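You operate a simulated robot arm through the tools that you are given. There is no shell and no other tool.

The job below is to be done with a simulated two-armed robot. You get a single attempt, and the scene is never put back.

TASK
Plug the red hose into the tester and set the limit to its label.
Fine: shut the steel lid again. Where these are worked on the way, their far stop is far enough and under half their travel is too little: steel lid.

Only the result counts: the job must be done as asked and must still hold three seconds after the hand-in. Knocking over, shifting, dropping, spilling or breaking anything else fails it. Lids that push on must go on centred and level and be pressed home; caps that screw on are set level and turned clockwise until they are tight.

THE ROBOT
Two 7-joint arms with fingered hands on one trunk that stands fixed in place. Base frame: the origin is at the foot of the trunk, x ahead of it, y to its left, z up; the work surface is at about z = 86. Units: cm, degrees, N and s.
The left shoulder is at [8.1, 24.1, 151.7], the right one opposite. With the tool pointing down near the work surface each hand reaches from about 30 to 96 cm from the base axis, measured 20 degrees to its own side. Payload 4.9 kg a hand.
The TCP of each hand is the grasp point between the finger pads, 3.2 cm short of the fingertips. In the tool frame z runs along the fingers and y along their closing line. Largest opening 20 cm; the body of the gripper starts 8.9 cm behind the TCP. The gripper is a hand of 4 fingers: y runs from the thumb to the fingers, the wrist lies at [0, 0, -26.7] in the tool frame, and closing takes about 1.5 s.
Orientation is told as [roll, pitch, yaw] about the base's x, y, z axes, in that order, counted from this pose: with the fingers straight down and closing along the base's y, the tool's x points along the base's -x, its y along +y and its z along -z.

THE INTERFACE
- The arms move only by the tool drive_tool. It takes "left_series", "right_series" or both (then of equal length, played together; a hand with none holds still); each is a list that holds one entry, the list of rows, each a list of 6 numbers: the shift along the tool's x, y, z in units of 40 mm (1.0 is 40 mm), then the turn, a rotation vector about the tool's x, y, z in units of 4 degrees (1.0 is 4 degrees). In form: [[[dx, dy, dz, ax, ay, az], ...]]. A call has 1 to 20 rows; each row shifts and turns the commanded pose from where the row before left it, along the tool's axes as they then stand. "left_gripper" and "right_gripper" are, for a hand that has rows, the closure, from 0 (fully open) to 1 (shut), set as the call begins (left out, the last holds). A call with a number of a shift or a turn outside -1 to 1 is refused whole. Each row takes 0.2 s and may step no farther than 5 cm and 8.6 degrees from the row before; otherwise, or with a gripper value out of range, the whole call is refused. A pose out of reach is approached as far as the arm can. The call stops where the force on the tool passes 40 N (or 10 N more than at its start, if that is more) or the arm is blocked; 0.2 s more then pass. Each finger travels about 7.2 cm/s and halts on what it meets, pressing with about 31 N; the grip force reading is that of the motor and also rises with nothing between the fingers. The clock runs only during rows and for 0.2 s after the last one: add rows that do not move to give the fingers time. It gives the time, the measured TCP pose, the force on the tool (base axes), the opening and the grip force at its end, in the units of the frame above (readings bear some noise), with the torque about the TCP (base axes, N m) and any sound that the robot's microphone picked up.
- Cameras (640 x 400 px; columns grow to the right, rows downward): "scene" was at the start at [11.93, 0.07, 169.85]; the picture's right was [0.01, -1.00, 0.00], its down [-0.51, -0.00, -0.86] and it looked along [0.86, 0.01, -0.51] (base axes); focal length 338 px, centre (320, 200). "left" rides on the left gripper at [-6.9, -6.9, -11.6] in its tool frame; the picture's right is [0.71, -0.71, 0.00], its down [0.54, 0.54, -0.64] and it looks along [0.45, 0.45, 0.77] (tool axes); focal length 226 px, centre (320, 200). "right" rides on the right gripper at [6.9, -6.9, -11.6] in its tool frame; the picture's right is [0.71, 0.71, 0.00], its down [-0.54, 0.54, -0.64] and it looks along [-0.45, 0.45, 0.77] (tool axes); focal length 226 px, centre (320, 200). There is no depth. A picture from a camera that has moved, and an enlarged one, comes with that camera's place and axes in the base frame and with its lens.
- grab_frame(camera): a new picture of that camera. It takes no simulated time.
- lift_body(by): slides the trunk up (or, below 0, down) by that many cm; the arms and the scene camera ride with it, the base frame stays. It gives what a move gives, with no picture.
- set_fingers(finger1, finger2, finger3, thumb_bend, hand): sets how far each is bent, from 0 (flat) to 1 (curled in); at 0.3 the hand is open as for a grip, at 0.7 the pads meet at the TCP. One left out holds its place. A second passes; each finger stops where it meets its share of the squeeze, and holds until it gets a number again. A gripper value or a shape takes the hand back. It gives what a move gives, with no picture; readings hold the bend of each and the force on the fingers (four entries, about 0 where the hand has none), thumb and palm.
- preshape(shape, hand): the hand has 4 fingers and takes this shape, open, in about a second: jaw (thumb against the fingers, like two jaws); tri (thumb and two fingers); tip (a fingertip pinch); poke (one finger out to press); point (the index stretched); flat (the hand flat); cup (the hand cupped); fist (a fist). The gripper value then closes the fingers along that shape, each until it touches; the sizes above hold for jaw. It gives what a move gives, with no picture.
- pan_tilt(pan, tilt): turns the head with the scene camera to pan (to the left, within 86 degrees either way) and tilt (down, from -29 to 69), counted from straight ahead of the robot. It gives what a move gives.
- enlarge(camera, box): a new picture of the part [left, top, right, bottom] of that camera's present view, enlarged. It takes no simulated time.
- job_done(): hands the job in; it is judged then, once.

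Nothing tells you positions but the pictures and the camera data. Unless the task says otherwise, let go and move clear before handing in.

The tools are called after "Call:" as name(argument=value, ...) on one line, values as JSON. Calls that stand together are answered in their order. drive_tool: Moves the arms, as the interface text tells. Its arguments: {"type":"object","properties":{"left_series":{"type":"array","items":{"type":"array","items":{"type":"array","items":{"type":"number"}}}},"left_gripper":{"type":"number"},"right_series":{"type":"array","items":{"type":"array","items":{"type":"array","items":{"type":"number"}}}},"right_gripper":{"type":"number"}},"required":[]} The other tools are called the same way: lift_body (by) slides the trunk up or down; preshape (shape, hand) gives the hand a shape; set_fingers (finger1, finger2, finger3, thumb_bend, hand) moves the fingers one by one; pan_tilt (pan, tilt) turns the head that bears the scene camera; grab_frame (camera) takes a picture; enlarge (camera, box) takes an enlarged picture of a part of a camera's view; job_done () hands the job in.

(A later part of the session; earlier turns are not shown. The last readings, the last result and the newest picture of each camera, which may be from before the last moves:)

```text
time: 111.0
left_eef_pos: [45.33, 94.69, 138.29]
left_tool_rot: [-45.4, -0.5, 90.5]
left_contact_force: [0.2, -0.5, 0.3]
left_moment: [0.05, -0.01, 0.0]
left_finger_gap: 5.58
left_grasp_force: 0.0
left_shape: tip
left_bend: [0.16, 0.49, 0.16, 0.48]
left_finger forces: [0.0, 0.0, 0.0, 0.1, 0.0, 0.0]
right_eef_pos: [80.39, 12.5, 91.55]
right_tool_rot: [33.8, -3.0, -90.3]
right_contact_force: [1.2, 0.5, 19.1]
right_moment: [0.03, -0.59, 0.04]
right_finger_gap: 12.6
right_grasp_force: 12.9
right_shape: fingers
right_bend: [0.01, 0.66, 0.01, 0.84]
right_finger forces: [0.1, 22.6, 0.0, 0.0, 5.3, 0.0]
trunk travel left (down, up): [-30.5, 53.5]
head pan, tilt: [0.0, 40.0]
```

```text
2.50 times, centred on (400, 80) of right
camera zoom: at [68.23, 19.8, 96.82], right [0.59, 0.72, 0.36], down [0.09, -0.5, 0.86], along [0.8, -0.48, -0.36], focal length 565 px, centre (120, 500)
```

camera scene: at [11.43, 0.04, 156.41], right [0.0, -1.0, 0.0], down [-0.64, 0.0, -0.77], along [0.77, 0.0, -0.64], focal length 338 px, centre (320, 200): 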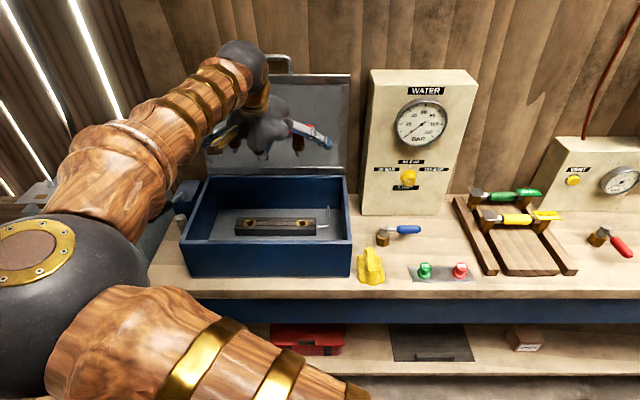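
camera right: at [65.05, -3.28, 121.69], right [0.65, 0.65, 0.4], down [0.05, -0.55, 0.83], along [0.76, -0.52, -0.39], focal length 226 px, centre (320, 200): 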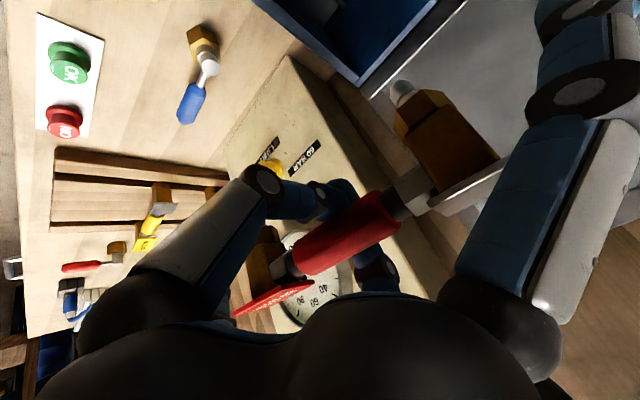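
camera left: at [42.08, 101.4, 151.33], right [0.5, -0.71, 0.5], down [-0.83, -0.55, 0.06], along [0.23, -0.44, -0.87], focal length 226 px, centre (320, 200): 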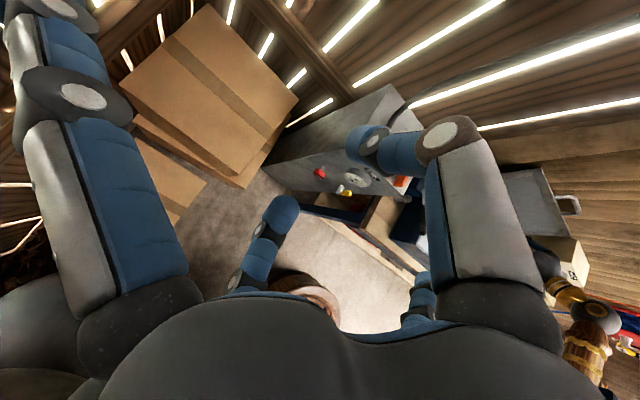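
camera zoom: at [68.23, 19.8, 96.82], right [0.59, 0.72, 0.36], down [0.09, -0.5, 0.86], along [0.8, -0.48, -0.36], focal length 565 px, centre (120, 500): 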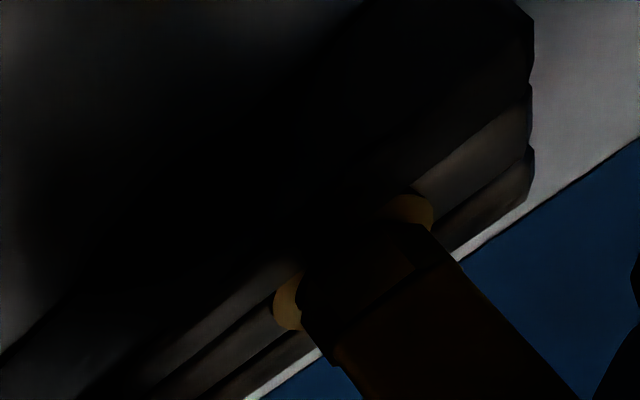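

Finger 2 now touches the block while the plugs sit in the sockets. I'll relieve the contact slightly, then open finger 2 (it swings forward and up, clear).

Call:
drive_tool(right_series=[[[-0.003, 0.028, -0.041, 0, 0, 0], [0, 0, 0, 0, 0, 0]]])

Call:
set_fingers(hand="right", finger2=0.48)

Call:
enlarge(camera="scene", box=[240, 180, 340, 250])

Call:
enlarge(camera="right", box=[200, 0, 520, 320])

```text
time: 111.6
left_eef_pos: [45.47, 94.63, 138.27]
left_tool_rot: [-45.4, -0.6, 90.4]
left_contact_force: [-0.1, -0.8, -0.8]
left_moment: [-0.04, -0.01, -0.01]
left_finger_gap: 5.6
left_grasp_force: 0.1
left_shape: tip
left_bend: [0.16, 0.49, 0.16, 0.48]
left_finger forces: [0.0, 0.0, 0.0, 0.1, 0.0, 0.0]
right_eef_pos: [80.19, 12.48, 91.51]
right_tool_rot: [33.9, -3.2, -90.3]
right_contact_force: [3.6, 1.4, 15.9]
right_moment: [-0.01, -0.57, 0.04]
right_finger_gap: 12.6
right_grasp_force: 12.1
right_shape: fingers
right_bend: [0.01, 0.66, 0.01, 0.84]
right_finger forces: [0.0, 20.2, 0.1, 0.0, 4.5, 0.0]
trunk travel left (down, up): [-30.5, 53.5]
head pan, tilt: [0.0, 40.0]
```

```text
time: 112.6
left_eef_pos: [45.59, 94.67, 138.37]
left_tool_rot: [-45.3, -0.4, 90.5]
left_contact_force: [0.1, 0.2, 0.2]
left_moment: [0.03, 0.01, 0.02]
left_finger_gap: 5.6
left_grasp_force: 0.1
left_shape: tip
left_bend: [0.16, 0.49, 0.16, 0.48]
left_finger forces: [0.0, 0.0, 0.0, 0.0, 0.1, 0.0]
right_eef_pos: [80.31, 12.47, 91.38]
right_tool_rot: [33.6, -3.2, -90.3]
right_contact_force: [-2.1, -2.5, -4.1]
right_moment: [0.07, 0.02, -0.05]
right_finger_gap: 12.56
right_grasp_force: 3.4
right_shape: fingers
right_bend: [0.01, 0.48, 0.01, 0.83]
right_finger forces: [0.0, 0.1, 0.3, 0.1, 6.6, 0.1]
trunk travel left (down, up): [-30.5, 53.5]
head pan, tilt: [0.0, 40.0]
```

```text
5.71 times, centred on (290, 215) of scene
camera zoom: at [11.41, 0.03, 156.4], right [0.0, -1.0, 0.0], down [-0.64, 0.0, -0.77], along [0.77, 0.0, -0.64], focal length 1929 px, centre (491, 114)
```

zoom: 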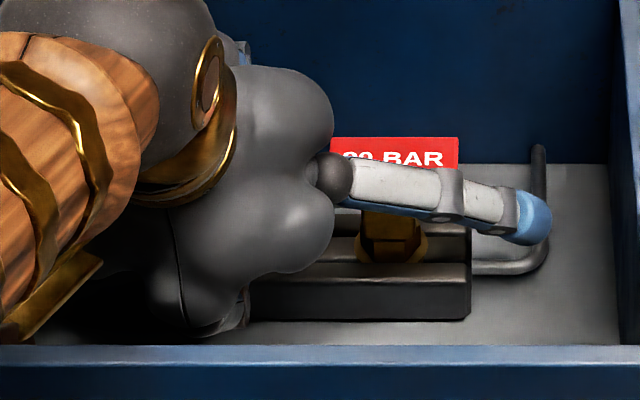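

```text
1.25 times, centred on (360, 160) of right
camera zoom: at [68.23, 19.75, 96.69], right [0.59, 0.72, 0.35], down [0.09, -0.5, 0.86], along [0.8, -0.48, -0.36], focal length 283 px, centre (270, 250)
```

zoom: 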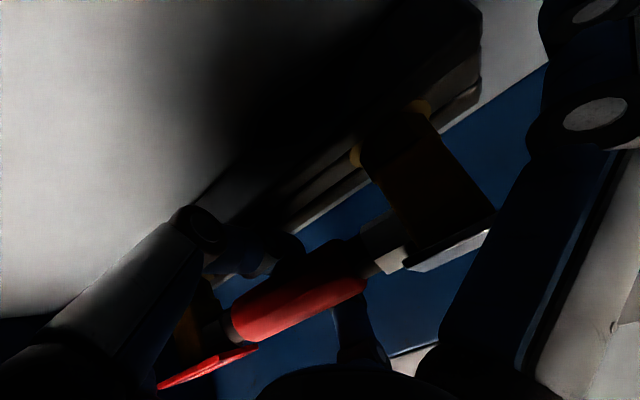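

The hose rests in the sockets on the thumb only. I'll lower 0.15 cm to unload the thumb, then rotate the hand back toward vertical around the hose axis, 12° first.

Call:
drive_tool(right_series=[[[0.002, -0.021, 0.031, 0, 0, 0], [0, -0.014, -0.014, 0.5, 0, 0], [0, -0.014, -0.014, 0.5, 0, 0], [0, -0.014, -0.014, 0.5, 0, 0], [0, -0.014, -0.014, 0.5, 0, 0], [0, -0.014, -0.014, 0.5, 0, 0], [0, -0.014, -0.014, 0.5, 0, 0], [0, 0, 0, 0, 0, 0]]])

Call:
enlarge(camera="scene", box=[240, 180, 340, 250])

Call:
enlarge(camera="right", box=[200, 0, 520, 320])

```text
time: 114.4
left_eef_pos: [45.72, 94.75, 138.16]
left_tool_rot: [-45.3, -0.4, 90.5]
left_contact_force: [-0.9, 0.6, -0.2]
left_moment: [0.02, 0.0, 0.0]
left_finger_gap: 5.59
left_grasp_force: 0.1
left_shape: tip
left_bend: [0.16, 0.49, 0.16, 0.48]
left_finger forces: [0.1, 0.0, 0.1, 0.1, 0.0, 0.0]
right_eef_pos: [79.93, 12.51, 91.25]
right_tool_rot: [21.5, -3.1, -90.3]
right_contact_force: [-1.5, -1.8, -8.3]
right_moment: [0.25, -0.23, -0.53]
right_finger_gap: 12.56
right_grasp_force: 7.1
right_shape: fingers
right_bend: [0.01, 0.48, 0.0, 0.83]
right_finger forces: [0.1, 0.0, 4.9, 0.0, 9.1, 0.0]
trunk travel left (down, up): [-30.5, 53.5]
head pan, tilt: [0.0, 40.0]
```

```text
5.71 times, centred on (290, 215) of scene
camera zoom: at [11.51, 0.05, 156.39], right [0.0, -1.0, 0.0], down [-0.64, 0.0, -0.77], along [0.77, 0.0, -0.64], focal length 1929 px, centre (491, 114)
```

zoom: 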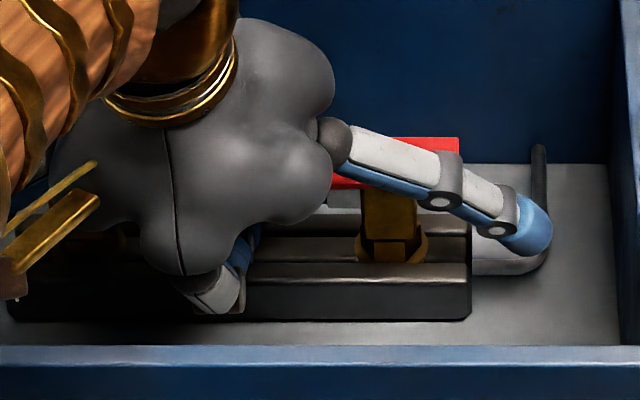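

```text
1.25 times, centred on (360, 160) of right
camera zoom: at [69.3, 19.91, 99.08], right [0.66, 0.72, 0.22], down [0.27, -0.5, 0.83], along [0.7, -0.49, -0.52], focal length 283 px, centre (270, 250)
```

zoom: 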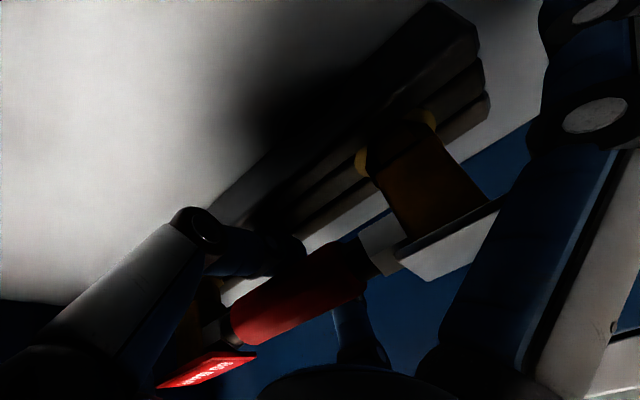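

The hose stays upright in its sockets while the hand rotates. One side finger touches a plate, so I'll level the hand's roll to lift that side, then open the thumb a little to flatten its tip under the hose.

Call:
drive_tool(right_series=[[[0, 0, 0, 0, 0.36, 0.145], [0, 0, 0, 0, 0.36, 0.145], [0, 0, 0, 0, 0, 0]]])

Call:
set_fingers(hand="right", thumb_bend=0.77)

Call:
enlarge(camera="scene", box=[220, 180, 340, 260])

Call:
enlarge(camera="right", box=[200, 0, 520, 320])

```text
time: 115.2
left_eef_pos: [45.57, 94.85, 138.19]
left_tool_rot: [-45.4, -0.5, 90.6]
left_contact_force: [0.0, 0.9, -0.4]
left_moment: [-0.01, 0.01, -0.01]
left_finger_gap: 5.59
left_grasp_force: 0.1
left_shape: tip
left_bend: [0.16, 0.49, 0.16, 0.48]
left_finger forces: [0.1, 0.0, 0.1, 0.1, 0.1, 0.0]
right_eef_pos: [79.92, 12.51, 91.38]
right_tool_rot: [21.6, 0.1, -90.3]
right_contact_force: [-1.5, 0.4, -3.1]
right_moment: [-0.29, -0.16, -0.43]
right_finger_gap: 12.54
right_grasp_force: 6.6
right_shape: fingers
right_bend: [0.01, 0.48, 0.0, 0.82]
right_finger forces: [0.0, 0.0, 3.9, 0.1, 8.7, 0.0]
trunk travel left (down, up): [-30.5, 53.5]
head pan, tilt: [0.0, 40.0]
```

```text
time: 116.2
left_eef_pos: [45.41, 94.66, 138.23]
left_tool_rot: [-45.3, -0.5, 90.5]
left_contact_force: [0.3, 0.4, 1.0]
left_moment: [0.01, -0.01, -0.02]
left_finger_gap: 5.6
left_grasp_force: 0.0
left_shape: tip
left_bend: [0.16, 0.49, 0.16, 0.48]
left_finger forces: [0.0, 0.1, 0.1, 0.1, 0.0, 0.0]
right_eef_pos: [79.76, 12.61, 91.51]
right_tool_rot: [21.7, 0.0, -90.3]
right_contact_force: [-1.4, 0.5, 3.1]
right_moment: [-0.03, -0.1, -0.15]
right_finger_gap: 12.55
right_grasp_force: 1.8
right_shape: fingers
right_bend: [0.01, 0.48, 0.0, 0.78]
right_finger forces: [0.0, 0.0, 1.7, 0.0, 2.9, 0.0]
trunk travel left (down, up): [-30.5, 53.5]
head pan, tilt: [0.0, 40.0]
```

```text
5.00 times, centred on (280, 220) of scene
camera zoom: at [11.32, 0.05, 156.42], right [0.0, -1.0, 0.0], down [-0.64, 0.0, -0.77], along [0.77, 0.0, -0.64], focal length 1688 px, centre (520, 100)
```

zoom: 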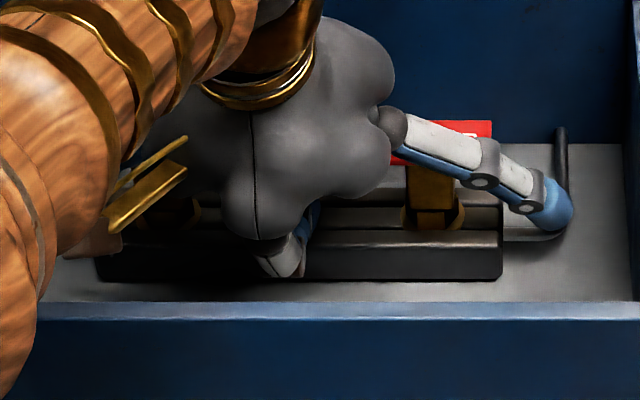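

```text
1.25 times, centred on (360, 160) of right
camera zoom: at [69.21, 19.5, 99.62], right [0.66, 0.7, 0.26], down [0.26, -0.54, 0.8], along [0.7, -0.46, -0.54], focal length 283 px, centre (270, 250)
```

zoom: 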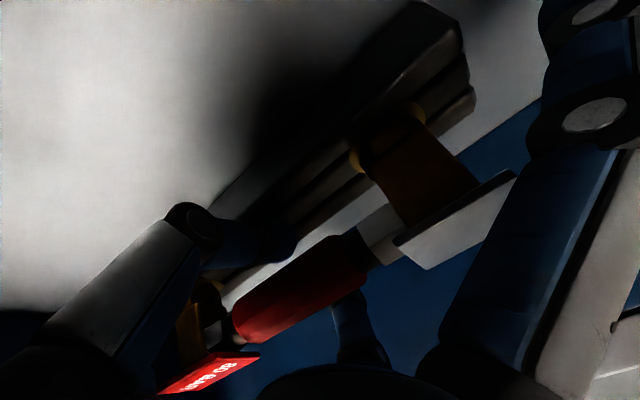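

The hose stands upright with both plugs in. Opening the thumb a bit more, then sliding the hand back.

Call:
set_fingers(hand="right", thumb_bend=0.71)

Call:
drive_tool(right_series=[[[0, -0.116, -0.046, 0, 0, 0], [0, -0.116, -0.046, 0, 0, 0], [0, 0, 0, 0, 0, 0]]])

Call:
enlarge(camera="scene", box=[220, 180, 340, 260])

Call:
enlarge(camera="right", box=[200, 0, 520, 320])

```text
time: 117.2
left_eef_pos: [45.46, 94.72, 138.26]
left_tool_rot: [-45.4, -0.7, 90.5]
left_contact_force: [0.6, 0.8, -1.1]
left_moment: [-0.03, 0.0, -0.01]
left_finger_gap: 5.6
left_grasp_force: 0.0
left_shape: tip
left_bend: [0.16, 0.49, 0.16, 0.48]
left_finger forces: [0.1, 0.1, 0.1, 0.0, 0.0, 0.1]
right_eef_pos: [79.9, 12.52, 91.44]
right_tool_rot: [21.7, -0.1, -90.3]
right_contact_force: [2.4, 0.8, 11.5]
right_moment: [0.04, -0.35, -0.08]
right_finger_gap: 12.58
right_grasp_force: 7.8
right_shape: fingers
right_bend: [0.01, 0.48, 0.0, 0.77]
right_finger forces: [0.0, 0.0, 1.3, 0.0, 13.2, 0.1]
trunk travel left (down, up): [-30.5, 53.5]
head pan, tilt: [0.0, 40.0]
```

```text
time: 118.0
left_eef_pos: [45.46, 94.71, 138.35]
left_tool_rot: [-45.4, -0.6, 90.5]
left_contact_force: [-0.3, -0.3, -1.1]
left_moment: [-0.01, -0.02, -0.02]
left_finger_gap: 5.6
left_grasp_force: 0.1
left_shape: tip
left_bend: [0.16, 0.49, 0.16, 0.48]
left_finger forces: [0.0, 0.0, 0.0, 0.1, 0.0, 0.0]
right_eef_pos: [78.8, 12.53, 91.49]
right_tool_rot: [21.7, 0.0, -90.4]
right_contact_force: [2.1, -1.5, 12.5]
right_moment: [-0.02, -0.26, -0.03]
right_finger_gap: 12.54
right_grasp_force: 6.3
right_shape: fingers
right_bend: [0.01, 0.48, 0.0, 0.77]
right_finger forces: [0.0, 0.0, 0.0, 0.0, 12.5, 0.0]
trunk travel left (down, up): [-30.5, 53.5]
head pan, tilt: [0.0, 40.0]
```

```text
5.00 times, centred on (280, 220) of scene
camera zoom: at [11.26, -0.01, 156.42], right [0.0, -1.0, 0.0], down [-0.64, 0.0, -0.77], along [0.77, 0.0, -0.64], focal length 1688 px, centre (520, 100)
```

zoom: 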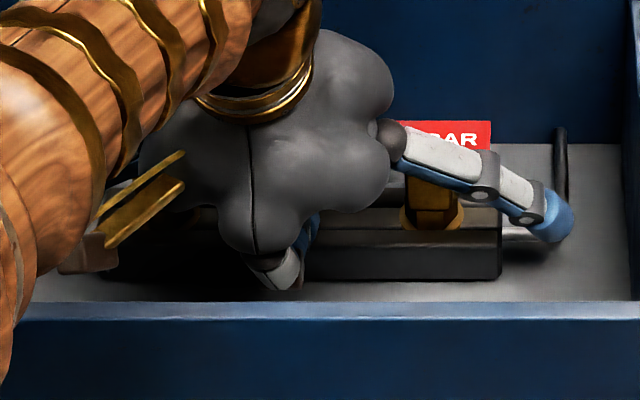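

```text
1.25 times, centred on (360, 160) of right
camera zoom: at [68.18, 19.43, 99.65], right [0.66, 0.7, 0.26], down [0.26, -0.54, 0.8], along [0.7, -0.46, -0.54], focal length 283 px, centre (270, 250)
```

zoom: 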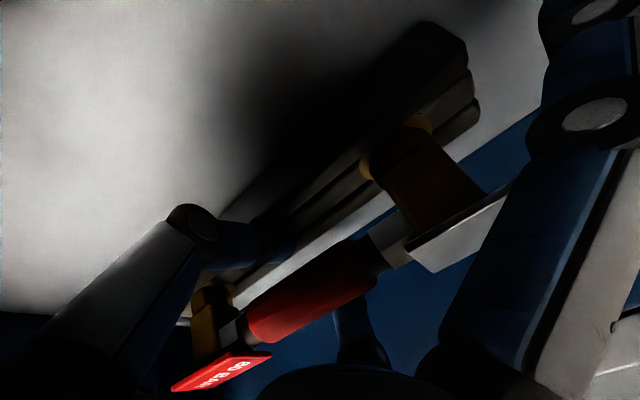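

The thumb slides back along the block while the hose stays put. Continuing back with a slight rise.

Call:
drive_tool(right_series=[[[0, -0.09, -0.07, 0, 0, 0], [0, -0.116, -0.046, 0, 0, 0], [0, -0.116, -0.046, 0, 0, 0], [0, 0, 0, 0, 0, 0]]])

Call:
enlarge(camera="scene", box=[220, 180, 340, 260])

Call:
enlarge(camera="right", box=[200, 0, 520, 320])

```text
time: 119.0
left_eef_pos: [45.55, 94.76, 138.32]
left_tool_rot: [-45.4, -0.5, 90.5]
left_contact_force: [-0.6, -0.5, -0.1]
left_moment: [-0.01, 0.0, 0.01]
left_finger_gap: 5.6
left_grasp_force: 0.1
left_shape: tip
left_bend: [0.16, 0.49, 0.16, 0.48]
left_finger forces: [0.0, 0.0, 0.1, 0.1, 0.0, 0.0]
right_eef_pos: [77.42, 12.61, 91.56]
right_tool_rot: [21.7, 0.0, -90.4]
right_contact_force: [3.8, -0.7, 11.0]
right_moment: [0.04, -0.29, 0.0]
right_finger_gap: 12.56
right_grasp_force: 5.6
right_shape: fingers
right_bend: [0.01, 0.48, 0.0, 0.77]
right_finger forces: [0.0, 0.0, 0.0, 0.0, 11.7, 0.0]
trunk travel left (down, up): [-30.5, 53.5]
head pan, tilt: [0.0, 40.0]
```

```text
5.00 times, centred on (280, 220) of scene
camera zoom: at [11.28, 0.03, 156.42], right [0.0, -1.0, 0.0], down [-0.64, 0.0, -0.77], along [0.77, 0.0, -0.64], focal length 1688 px, centre (520, 100)
```

zoom: 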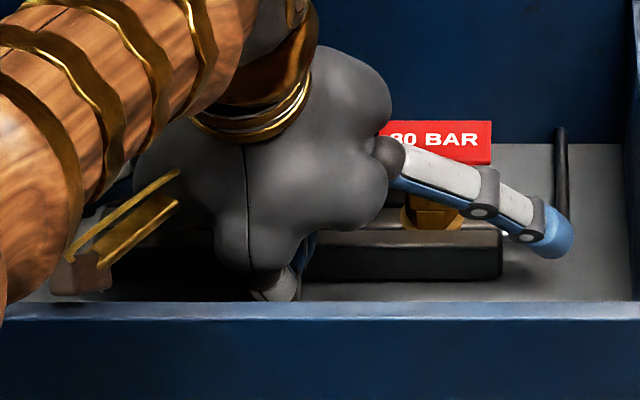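

```text
1.25 times, centred on (360, 160) of right
camera zoom: at [66.76, 19.48, 99.76], right [0.66, 0.7, 0.26], down [0.26, -0.54, 0.8], along [0.7, -0.46, -0.54], focal length 283 px, centre (270, 250)
```

zoom: 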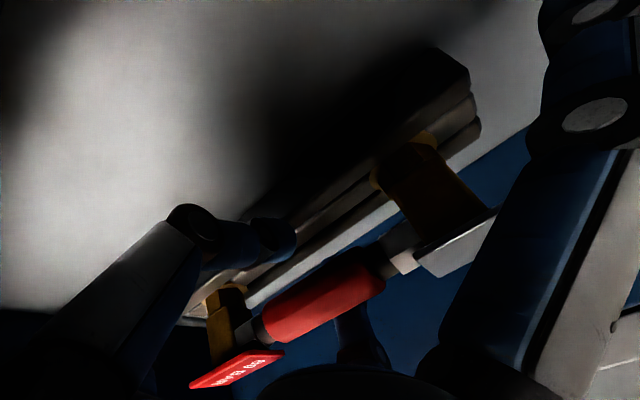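

The thumb is out from under the hose. I'll open finger 2 wider, then lift straight up.

Call:
set_fingers(hand="right", finger2=0.38)

Call:
drive_tool(right_series=[[[0, 0.09, -0.23, 0, 0, 0], [0, 0, 0, 0, 0, 0]]])

Call:
set_fingers(hand="right", thumb_bend=0.5)

Call:
enlarge(camera="scene", box=[220, 180, 340, 260])

Call:
enlarge(camera="right", box=[200, 0, 520, 320])

```text
time: 120.0
left_eef_pos: [45.49, 94.72, 138.27]
left_tool_rot: [-45.4, -0.6, 90.6]
left_contact_force: [0.2, -0.7, 0.4]
left_moment: [0.02, 0.01, 0.02]
left_finger_gap: 5.6
left_grasp_force: 0.0
left_shape: tip
left_bend: [0.16, 0.49, 0.16, 0.48]
left_finger forces: [0.0, 0.0, 0.1, 0.1, 0.1, 0.1]
right_eef_pos: [77.37, 12.49, 91.67]
right_tool_rot: [21.5, 0.0, -90.2]
right_contact_force: [2.9, 0.1, 12.7]
right_moment: [-0.01, -0.25, 0.0]
right_finger_gap: 12.53
right_grasp_force: 5.9
right_shape: fingers
right_bend: [0.01, 0.38, 0.0, 0.77]
right_finger forces: [0.0, 0.0, 0.1, 0.0, 12.0, 0.0]
trunk travel left (down, up): [-30.5, 53.5]
head pan, tilt: [0.0, 40.0]
```

```text
time: 120.6
left_eef_pos: [45.58, 94.7, 138.31]
left_tool_rot: [-45.3, -0.4, 90.5]
left_contact_force: [-0.4, 0.3, -0.6]
left_moment: [-0.04, 0.03, 0.03]
left_finger_gap: 5.59
left_grasp_force: 0.1
left_shape: tip
left_bend: [0.16, 0.49, 0.16, 0.48]
left_finger forces: [0.1, 0.0, 0.0, 0.1, 0.1, 0.0]
right_eef_pos: [77.37, 12.46, 92.33]
right_tool_rot: [21.4, -0.1, -90.3]
right_contact_force: [0.0, -0.1, 0.6]
right_moment: [-0.02, 0.04, 0.01]
right_finger_gap: 12.64
right_grasp_force: 0.0
right_shape: fingers
right_bend: [0.01, 0.38, 0.0, 0.71]
right_finger forces: [0.0, 0.1, 0.0, 0.0, 0.1, 0.0]
trunk travel left (down, up): [-30.5, 53.5]
head pan, tilt: [0.0, 40.0]
```

```text
time: 121.6
left_eef_pos: [45.42, 94.75, 138.23]
left_tool_rot: [-45.4, -0.5, 90.5]
left_contact_force: [-0.1, 0.3, 0.4]
left_moment: [-0.04, -0.03, 0.05]
left_finger_gap: 5.59
left_grasp_force: 0.1
left_shape: tip
left_bend: [0.16, 0.49, 0.16, 0.48]
left_finger forces: [0.1, 0.0, 0.0, 0.0, 0.1, 0.1]
right_eef_pos: [77.52, 12.46, 92.65]
right_tool_rot: [21.7, 0.0, -90.3]
right_contact_force: [1.6, -0.6, 14.0]
right_moment: [-0.02, 0.37, 0.05]
right_finger_gap: 13.56
right_grasp_force: 7.2
right_shape: fingers
right_bend: [0.01, 0.38, 0.0, 0.53]
right_finger forces: [0.1, 0.0, 0.0, 0.1, 14.2, 0.1]
trunk travel left (down, up): [-30.5, 53.5]
head pan, tilt: [0.0, 40.0]
```

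```text
5.00 times, centred on (280, 220) of scene
camera zoom: at [11.24, 0.02, 156.43], right [0.0, -1.0, 0.0], down [-0.64, 0.0, -0.77], along [0.77, 0.0, -0.64], focal length 1688 px, centre (520, 100)
```

zoom: 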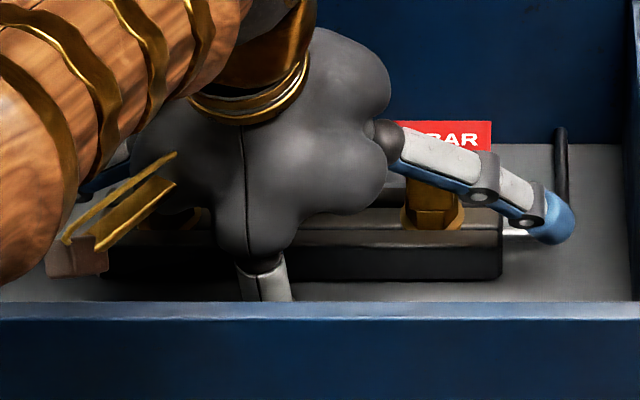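

```text
1.25 times, centred on (360, 160) of right
camera zoom: at [66.77, 19.46, 100.83], right [0.66, 0.7, 0.26], down [0.26, -0.54, 0.8], along [0.7, -0.46, -0.54], focal length 283 px, centre (270, 250)
```

zoom: 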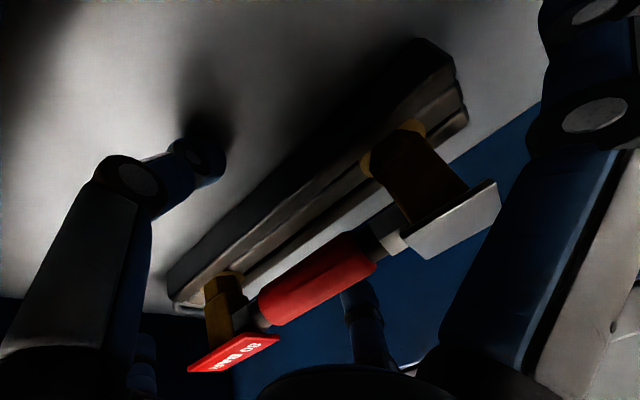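

The hose is free-standing in the sockets. Lifting the hand straight up now.

Call:
drive_tool(right_series=[[[0, 0.092, -0.232, 0, 0, 0], [0, 0.092, -0.232, 0, 0, 0], [0, 0.092, -0.232, 0, 0, 0], [0, 0.185, -0.465, 0, 0, 0], [0, 0.185, -0.465, 0, 0, 0], [0, 0.37, -0.93, 0, 0, 0], [0, 0.37, -0.93, 0, 0, 0], [0, 0.37, -0.93, 0, 0, 0], [0, 0, 0, 0, 0, 0]]])

Call:
grab_frame(camera="right")

Call:
enlarge(camera="scene", box=[180, 140, 360, 270])

```text
time: 123.6
left_eef_pos: [45.63, 94.66, 138.18]
left_tool_rot: [-45.3, -0.6, 90.4]
left_contact_force: [-0.2, 0.1, 0.3]
left_moment: [0.01, 0.0, -0.04]
left_finger_gap: 5.61
left_grasp_force: 0.1
left_shape: tip
left_bend: [0.16, 0.49, 0.16, 0.48]
left_finger forces: [0.1, 0.0, 0.0, 0.1, 0.0, 0.0]
right_eef_pos: [77.44, 12.55, 111.54]
right_tool_rot: [21.7, -0.2, -90.4]
right_contact_force: [0.8, -0.2, 1.1]
right_moment: [0.02, 0.02, 0.0]
right_finger_gap: 14.0
right_grasp_force: 0.0
right_shape: fingers
right_bend: [0.01, 0.38, 0.0, 0.5]
right_finger forces: [0.1, 0.0, 0.1, 0.0, 0.0, 0.0]
trunk travel left (down, up): [-30.5, 53.5]
head pan, tilt: [0.0, 40.0]
```

```text
taken
camera right: at [66.94, 19.53, 119.71], right [0.66, 0.7, 0.26], down [0.26, -0.54, 0.8], along [0.7, -0.46, -0.54], focal length 226 px, centre (320, 200)
```

right: 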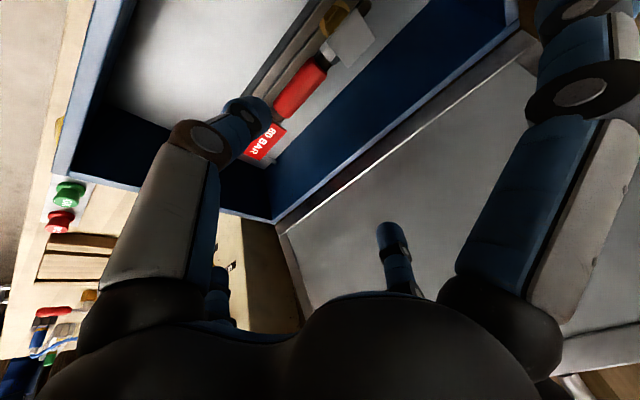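

```text
3.08 times, centred on (270, 205) of scene
camera zoom: at [11.42, 0.07, 156.41], right [0.0, -1.0, 0.0], down [-0.64, 0.0, -0.77], along [0.77, 0.0, -0.64], focal length 1038 px, centre (474, 185)
```

zoom: 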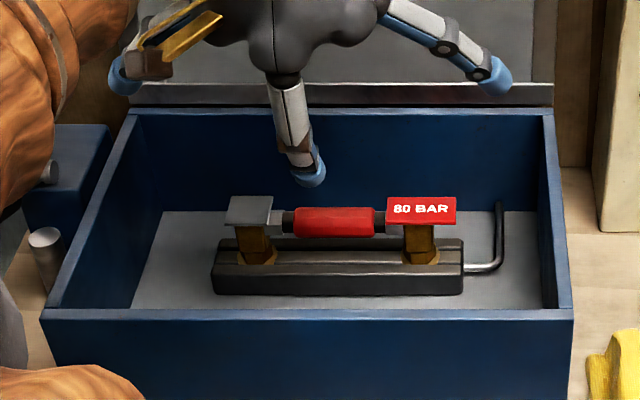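

The hose stands upright in both sockets. I'll check how deep it sits before pressing it home.

Call:
enlarge(camera="scene", box=[230, 185, 330, 235])

```text
6.40 times, centred on (280, 210) of scene
camera zoom: at [11.42, 0.07, 156.41], right [0.0, -1.0, 0.0], down [-0.64, 0.0, -0.77], along [0.77, 0.0, -0.64], focal length 2160 px, centre (576, 136)
```

zoom: 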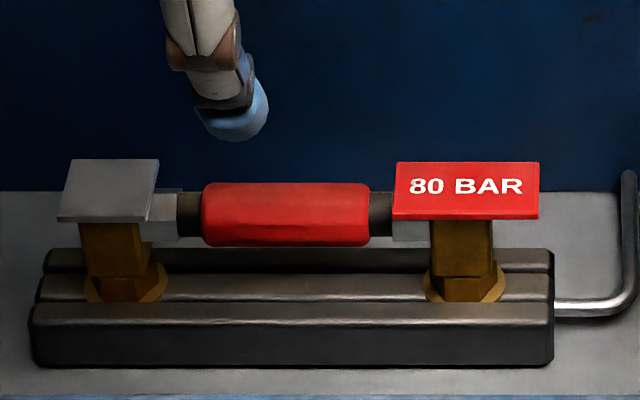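

The hose looks nearly or fully seated. To press it home, I'll bring the hand vertical, close all fingertips into a compact cluster and push down on each plate.

Call:
drive_tool(right_series=[[[0, -0.6, -0.6, 0.5, 0, 0], [0, 0, -0.5, 1, 0, 0], [0, 0, -0.5, 1, 0, 0], [0, 0, 0, 1, 0, 0], [0, 0, 0, 1, 0, 0], [0, 0, 0, 0.93, 0, 0], [0, 0, 0, 0, 0, 0]]])

Call:
preshape(hand="right", shape="jaw")

Call:
drive_tool(right_series=[[[0, 0, 0, 0, 0, 0], [0, 0, 0, 0, 0, 0], [0, 0, 0, 0, 0, 0], [0, 0, 0, 0, 0, 0], [0, 0, 0, 0, 0, 0], [0, 0, 0, 0, 0, 0], [0, 0, 0, 0, 0, 0], [0, 0, 0, 0, 0, 0]]], right_gripper=1.0)

Call:
grab_frame(camera="right")

Call:
grab_frame(camera="scene")

```text
time: 125.2
left_eef_pos: [45.67, 94.76, 138.29]
left_tool_rot: [-45.4, -0.4, 90.6]
left_contact_force: [-0.2, -0.3, -0.3]
left_moment: [-0.02, 0.0, 0.03]
left_finger_gap: 5.58
left_grasp_force: 0.1
left_shape: tip
left_bend: [0.16, 0.49, 0.16, 0.48]
left_finger forces: [0.1, 0.2, 0.0, 0.1, 0.0, 0.1]
right_eef_pos: [72.96, 12.63, 116.7]
right_tool_rot: [3.7, 0.0, -90.3]
right_contact_force: [-0.3, 0.2, 0.0]
right_moment: [0.01, -0.01, 0.05]
right_finger_gap: 13.98
right_grasp_force: 0.0
right_shape: fingers
right_bend: [0.01, 0.38, 0.0, 0.5]
right_finger forces: [0.0, 0.0, 0.0, 0.0, 0.0, 0.1]
right hand out of reach, approached as far as the arm can: row 6
trunk travel left (down, up): [-30.5, 53.5]
head pan, tilt: [0.0, 40.0]
```

```text
time: 126.1
left_eef_pos: [45.56, 94.76, 138.18]
left_tool_rot: [-45.4, -0.5, 90.5]
left_contact_force: [-0.6, 0.1, -1.0]
left_moment: [0.0, 0.01, -0.01]
left_finger_gap: 5.61
left_grasp_force: 0.0
left_shape: tip
left_bend: [0.16, 0.49, 0.16, 0.48]
left_finger forces: [0.0, 0.0, 0.1, 0.0, 0.1, 0.0]
right_eef_pos: [73.17, 12.66, 116.69]
right_tool_rot: [3.5, -0.1, -90.3]
right_contact_force: [-0.3, -0.7, -0.1]
right_moment: [0.04, -0.01, -0.02]
right_finger_gap: 19.99
right_grasp_force: 0.1
right_shape: jaw
right_bend: [0.3, 0.3, 0.3, 0.3]
right_finger forces: [0.0, 0.0, 0.0, 0.1, 0.0, 0.1]
trunk travel left (down, up): [-30.5, 53.5]
head pan, tilt: [0.0, 40.0]
```

```text
time: 127.9
left_eef_pos: [45.56, 94.79, 138.28]
left_tool_rot: [-45.3, -0.5, 90.6]
left_contact_force: [-0.5, -0.5, -0.3]
left_moment: [-0.01, -0.03, 0.03]
left_finger_gap: 5.59
left_grasp_force: 0.2
left_shape: tip
left_bend: [0.16, 0.49, 0.16, 0.48]
left_finger forces: [0.1, 0.1, 0.0, 0.0, 0.0, 0.0]
right_eef_pos: [73.05, 12.57, 116.68]
right_tool_rot: [3.6, 0.1, -90.2]
right_contact_force: [0.2, -0.4, -1.2]
right_moment: [0.03, 0.05, -0.01]
right_finger_gap: 0.0
right_grasp_force: 25.7
right_shape: jaw
right_bend: [0.7, 0.7, 0.7, 0.7]
right_finger forces: [0.1, 0.0, 0.0, 0.0, 0.1, 0.0]
trunk travel left (down, up): [-30.5, 53.5]
head pan, tilt: [0.0, 40.0]
```

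```text
taken
camera right: at [65.63, 19.52, 127.75], right [0.71, 0.7, 0.04], down [0.5, -0.54, 0.68], along [0.5, -0.46, -0.74], focal length 226 px, centre (320, 200)
```

right: 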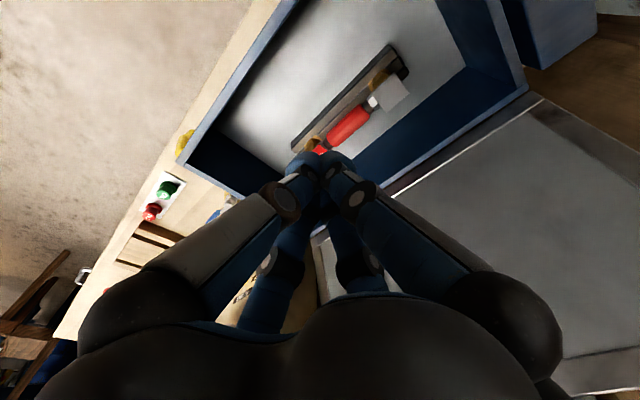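

```text
taken
camera scene: at [11.39, 0.05, 156.41], right [0.0, -1.0, 0.0], down [-0.64, 0.0, -0.77], along [0.77, 0.0, -0.64], focal length 338 px, centre (320, 200)
```

scene: 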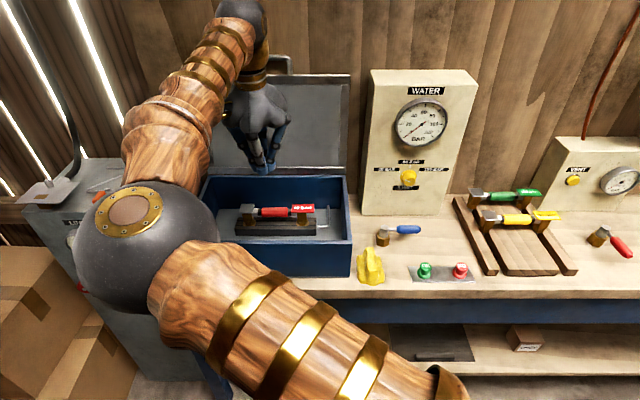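

Moving the fingertip cluster above the left (steel) plate.

Call:
drive_tool(right_series=[[[0.456, 0.45, 0.7, 0, 0, 0], [0.456, 0.45, 0.7, 0, 0, 0], [0.456, 0.45, 0.7, 0, 0, 0], [0.456, 0.45, 0.7, 0, 0, 0], [0, 0, 0, 0, 0, 0]]])

Call:
enlarge(camera="right", box=[200, 0, 480, 260])

Call:
enlarge(camera="scene", box=[200, 120, 350, 240])

```text
time: 129.1
left_eef_pos: [45.56, 94.74, 138.19]
left_tool_rot: [-45.3, -0.5, 90.5]
left_contact_force: [-0.3, 0.2, -0.9]
left_moment: [0.03, -0.01, -0.04]
left_finger_gap: 5.59
left_grasp_force: 0.0
left_shape: tip
left_bend: [0.16, 0.49, 0.16, 0.48]
left_finger forces: [0.1, 0.0, 0.0, 0.0, 0.0, 0.1]
right_eef_pos: [73.14, 12.61, 116.67]
right_tool_rot: [3.6, 0.0, -90.2]
right_contact_force: [0.7, -0.1, 0.9]
right_moment: [0.01, 0.0, 0.0]
right_finger_gap: 0.0
right_grasp_force: 31.2
right_shape: jaw
right_bend: [0.7, 0.7, 0.7, 0.7]
right_finger forces: [0.0, 0.0, 0.0, 0.0, 0.0, 0.0]
right hand out of reach, approached as far as the arm can: row 1, 2, 3, 4
trunk travel left (down, up): [-30.5, 53.5]
head pan, tilt: [0.0, 40.0]
```

```text
1.54 times, centred on (340, 130) of right
camera zoom: at [65.63, 19.52, 127.75], right [0.71, 0.7, 0.04], down [0.5, -0.54, 0.68], along [0.5, -0.46, -0.74], focal length 348 px, centre (289, 308)
```

zoom: 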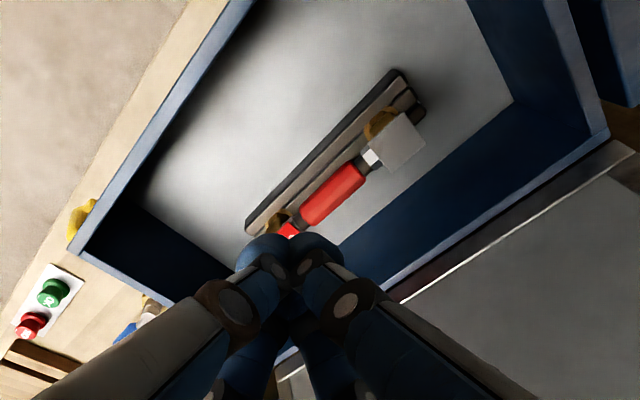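

```text
3.33 times, centred on (275, 180) of scene
camera zoom: at [11.39, 0.05, 156.41], right [0.0, -1.0, 0.0], down [-0.64, 0.0, -0.77], along [0.77, 0.0, -0.64], focal length 1125 px, centre (470, 267)
```

zoom: 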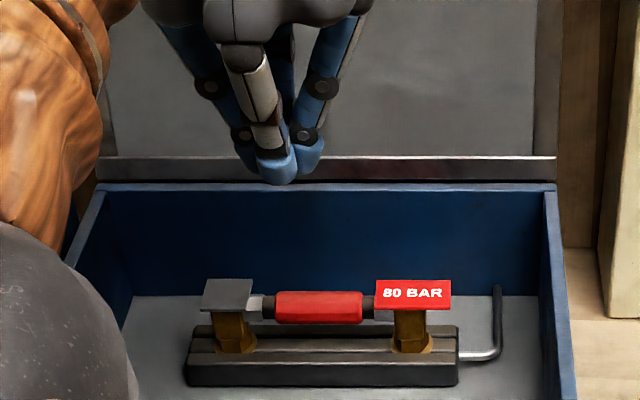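

The arm is at a wrist limit with this yaw. The cluster is symmetric, so I'll rotate the yaw by about 45° to relax the wrist and try again.

Call:
drive_tool(right_series=[[[0, 0, 0, 0, 0, -1], [0, 0, 0, 0, 0, -1], [0, 0, 0, 0, 0, -1], [0, 0, 0, 0, 0, -1], [0, 0, 0, 0, 0, -1], [0, 0, 0, 0, 0, -1], [0, 0, 0, 0, 0, -1], [0, 0, 0, 0, 0, -1], [0, 0, 0, 0, 0, -1], [0, 0, 0, 0, 0, -1], [0, 0, 0, 0, 0, -1], [0, 0, 0, 0, 0, 0]]])

Call:
grab_frame(camera="scene")

```text
time: 131.7
left_eef_pos: [45.67, 94.74, 138.27]
left_tool_rot: [-45.3, -0.5, 90.5]
left_contact_force: [-0.3, 0.3, -0.1]
left_moment: [0.04, -0.04, 0.01]
left_finger_gap: 5.6
left_grasp_force: 0.1
left_shape: tip
left_bend: [0.16, 0.49, 0.16, 0.48]
left_finger forces: [0.0, 0.1, 0.1, 0.1, 0.0, 0.1]
right_eef_pos: [73.13, 12.64, 116.61]
right_tool_rot: [2.5, -2.5, -46.4]
right_contact_force: [-0.1, 0.6, -0.3]
right_moment: [0.02, -0.02, -0.01]
right_finger_gap: 0.02
right_grasp_force: 31.2
right_shape: jaw
right_bend: [0.7, 0.7, 0.7, 0.7]
right_finger forces: [0.1, 0.0, 0.0, 0.0, 0.0, 0.0]
trunk travel left (down, up): [-30.5, 53.5]
head pan, tilt: [0.0, 40.0]
```

```text
taken
camera scene: at [11.39, 0.05, 156.41], right [0.0, -1.0, 0.0], down [-0.64, 0.0, -0.77], along [0.77, 0.0, -0.64], focal length 338 px, centre (320, 200)
```

scene: 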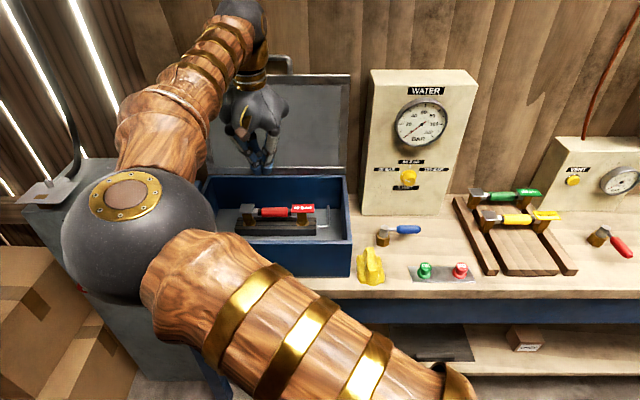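

Yaw relaxed. Now moving above the left plate.

Call:
drive_tool(right_series=[[[0.024, 0.636, 0.6, 0, 0, 0], [0.024, 0.636, 0.7, 0, 0, 0], [0.024, 0.636, 0.7, 0, 0, 0], [0.024, 0.636, 0.7, 0, 0, 0], [0, 0, 0, 0, 0, 0]]])

Call:
grab_frame(camera="scene")

Call:
enlarge(camera="scene", box=[200, 120, 350, 240])

Call:
grab_frame(camera="right")

```text
time: 132.9
left_eef_pos: [45.46, 94.76, 138.29]
left_tool_rot: [-45.3, -0.5, 90.5]
left_contact_force: [0.0, 0.5, -0.2]
left_moment: [0.01, 0.0, 0.03]
left_finger_gap: 5.61
left_grasp_force: 0.0
left_shape: tip
left_bend: [0.16, 0.49, 0.16, 0.48]
left_finger forces: [0.1, 0.1, 0.0, 0.0, 0.0, 0.0]
right_eef_pos: [80.74, 19.87, 106.5]
right_tool_rot: [2.6, -2.6, -46.4]
right_contact_force: [0.2, -0.2, 0.6]
right_moment: [0.01, -0.03, -0.01]
right_finger_gap: 0.02
right_grasp_force: 31.1
right_shape: jaw
right_bend: [0.7, 0.7, 0.7, 0.7]
right_finger forces: [0.1, 0.1, 0.0, 0.0, 0.1, 0.0]
trunk travel left (down, up): [-30.5, 53.5]
head pan, tilt: [0.0, 40.0]
```

```text
taken
camera scene: at [11.3, 0.05, 156.42], right [0.0, -1.0, 0.0], down [-0.64, 0.0, -0.77], along [0.77, 0.0, -0.64], focal length 338 px, centre (320, 200)
```

scene: 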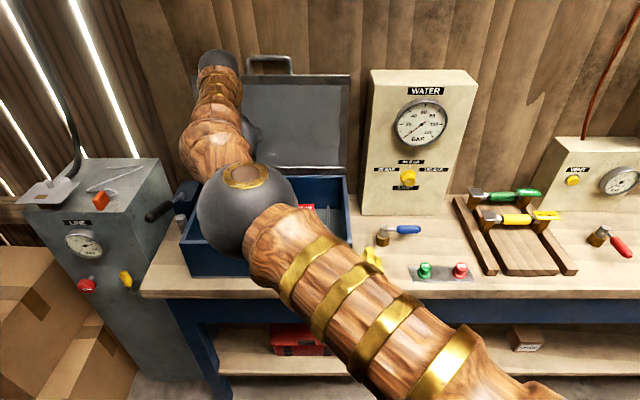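

```text
3.33 times, centred on (275, 180) of scene
camera zoom: at [11.3, 0.05, 156.42], right [0.0, -1.0, 0.0], down [-0.64, 0.0, -0.77], along [0.77, 0.0, -0.64], focal length 1125 px, centre (470, 267)
```

zoom: 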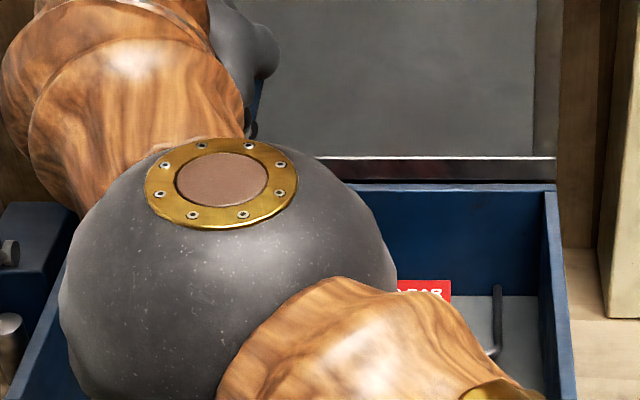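

```text
taken
camera right: at [70.37, 20.11, 117.29], right [0.02, 1.0, 0.0], down [0.72, -0.02, 0.69], along [0.69, -0.02, -0.72], focal length 226 px, centre (320, 200)
```

right: 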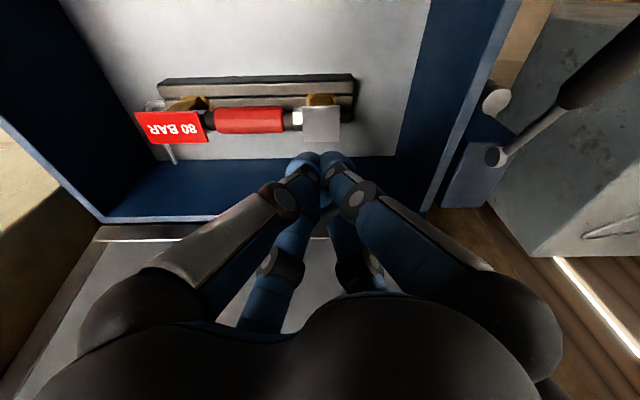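

The cluster is over the left plate. Lowering toward it, then pressing in small steps.

Call:
drive_tool(right_series=[[[0.05, -0.05, 0.5, 0, 0, 0], [0, 0, 0.5, 0, 0, 0], [0, 0, 0.4, 0, 0, 0], [0, 0, 0, 0, 0, 0]]])

Call:
grab_frame(camera="right")

```text
time: 133.9
left_eef_pos: [45.56, 94.74, 138.15]
left_tool_rot: [-45.3, -0.6, 90.5]
left_contact_force: [-0.4, -0.1, -0.6]
left_moment: [0.05, -0.03, 0.03]
left_finger_gap: 5.59
left_grasp_force: 0.1
left_shape: tip
left_bend: [0.16, 0.49, 0.16, 0.48]
left_finger forces: [0.1, 0.0, 0.1, 0.0, 0.0, 0.1]
right_eef_pos: [80.8, 19.86, 100.73]
right_tool_rot: [2.6, -2.7, -46.5]
right_contact_force: [0.4, -0.4, 0.5]
right_moment: [0.01, -0.01, -0.01]
right_finger_gap: 0.0
right_grasp_force: 31.3
right_shape: jaw
right_bend: [0.7, 0.7, 0.7, 0.7]
right_finger forces: [0.1, 0.0, 0.0, 0.1, 0.0, 0.0]
trunk travel left (down, up): [-30.5, 53.5]
head pan, tilt: [0.0, 40.0]
```

```text
taken
camera right: at [70.45, 20.07, 111.57], right [0.02, 1.0, 0.0], down [0.72, -0.02, 0.69], along [0.69, -0.02, -0.72], focal length 226 px, centre (320, 200)
```

right: 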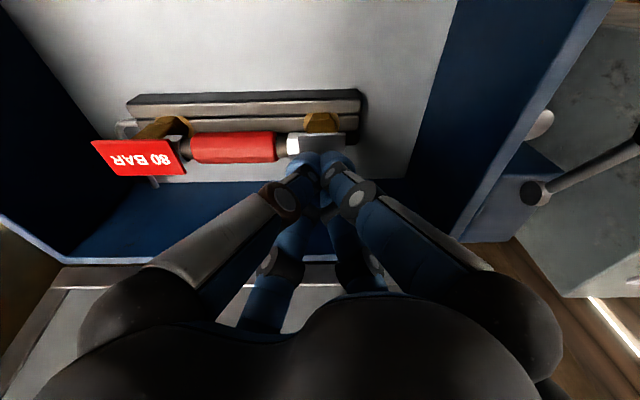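

Call:
drive_tool(right_series=[[[0, 0, 0.15, 0, 0, 0], [0, 0, 0.1, 0, 0, 0], [0, 0, 0.08, 0, 0, 0], [0, 0, 0.06, 0, 0, 0], [0, 0, 0.05, 0, 0, 0], [0, 0, 0, 0, 0, 0]]])

Call:
grab_frame(camera="right")

```text
time: 135.3
left_eef_pos: [45.34, 94.75, 138.3]
left_tool_rot: [-45.4, -0.5, 90.5]
left_contact_force: [-0.9, -0.1, -0.1]
left_moment: [0.01, 0.01, 0.02]
left_finger_gap: 5.61
left_grasp_force: 0.1
left_shape: tip
left_bend: [0.16, 0.49, 0.16, 0.48]
left_finger forces: [0.0, 0.0, 0.0, 0.1, 0.0, 0.0]
right_eef_pos: [81.0, 19.89, 99.29]
right_tool_rot: [2.8, -2.8, -46.4]
right_contact_force: [1.4, 1.0, 20.0]
right_moment: [0.14, 0.2, 0.02]
right_finger_gap: 0.0
right_grasp_force: 31.7
right_shape: jaw
right_bend: [0.7, 0.7, 0.7, 0.7]
right_finger forces: [0.1, 0.0, 0.0, 0.0, 0.0, 0.0]
trunk travel left (down, up): [-30.5, 53.5]
head pan, tilt: [0.0, 40.0]
```

```text
taken
camera right: at [70.46, 20.12, 110.12], right [0.02, 1.0, 0.0], down [0.72, -0.02, 0.69], along [0.69, -0.01, -0.72], focal length 226 px, centre (320, 200)
```

right: 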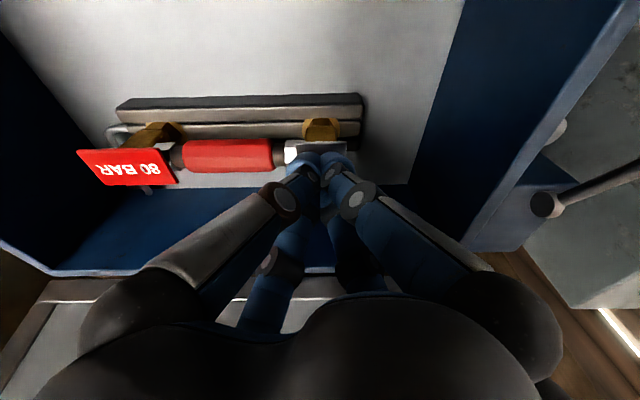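

Contact at 20 N. I'll press a little harder.

Call:
drive_tool(right_series=[[[0, 0, 0.05, 0, 0, 0], [0, 0, 0.05, 0, 0, 0], [0, 0, 0, 0, 0, 0], [0, 0, 0, 0, 0, 0]]])

Call:
drive_tool(right_series=[[[0, 0, 0.05, 0, 0, 0], [0, 0, 0.05, 0, 0, 0], [0, 0, 0, 0, 0, 0]]])

```text
time: 135.9
left_eef_pos: [45.5, 94.63, 138.36]
left_tool_rot: [-45.4, -0.6, 90.5]
left_contact_force: [0.4, 0.7, -0.6]
left_moment: [-0.02, 0.05, -0.03]
left_finger_gap: 5.6
left_grasp_force: 0.0
left_shape: tip
left_bend: [0.16, 0.49, 0.16, 0.48]
left_finger forces: [0.0, 0.0, 0.1, 0.0, 0.1, 0.0]
right_eef_pos: [81.03, 19.98, 99.32]
right_tool_rot: [3.1, -2.8, -46.4]
right_contact_force: [-7.5, -1.0, 23.5]
right_moment: [-0.06, 0.46, 0.03]
right_finger_gap: 0.02
right_grasp_force: 30.2
right_shape: jaw
right_bend: [0.7, 0.7, 0.7, 0.7]
right_finger forces: [0.0, 0.1, 0.0, 0.1, 0.1, 0.0]
trunk travel left (down, up): [-30.5, 53.5]
head pan, tilt: [0.0, 40.0]
stopped in row 3 (right hand): the force on the tool passed its limit at 41 N (the readings are from after the stop); the commanded pose is now the measured one
```

```text
time: 136.5
left_eef_pos: [45.38, 94.61, 138.23]
left_tool_rot: [-45.3, -0.5, 90.5]
left_contact_force: [0.2, 0.4, -0.3]
left_moment: [-0.02, 0.05, 0.01]
left_finger_gap: 5.59
left_grasp_force: 0.1
left_shape: tip
left_bend: [0.16, 0.49, 0.16, 0.48]
left_finger forces: [0.0, 0.0, 0.0, 0.0, 0.1, 0.0]
right_eef_pos: [81.24, 19.95, 99.32]
right_tool_rot: [3.3, -2.8, -46.4]
right_contact_force: [-6.5, -1.5, 22.9]
right_moment: [0.1, 0.52, 0.03]
right_finger_gap: 0.0
right_grasp_force: 30.8
right_shape: jaw
right_bend: [0.7, 0.7, 0.7, 0.7]
right_finger forces: [0.0, 0.0, 0.1, 0.0, 0.0, 0.0]
trunk travel left (down, up): [-30.5, 53.5]
head pan, tilt: [0.0, 40.0]
stopped in row 2 (right hand): the force on the tool passed its limit at 43 N (the readings are from after the stop); the commanded pose is now the measured one
```

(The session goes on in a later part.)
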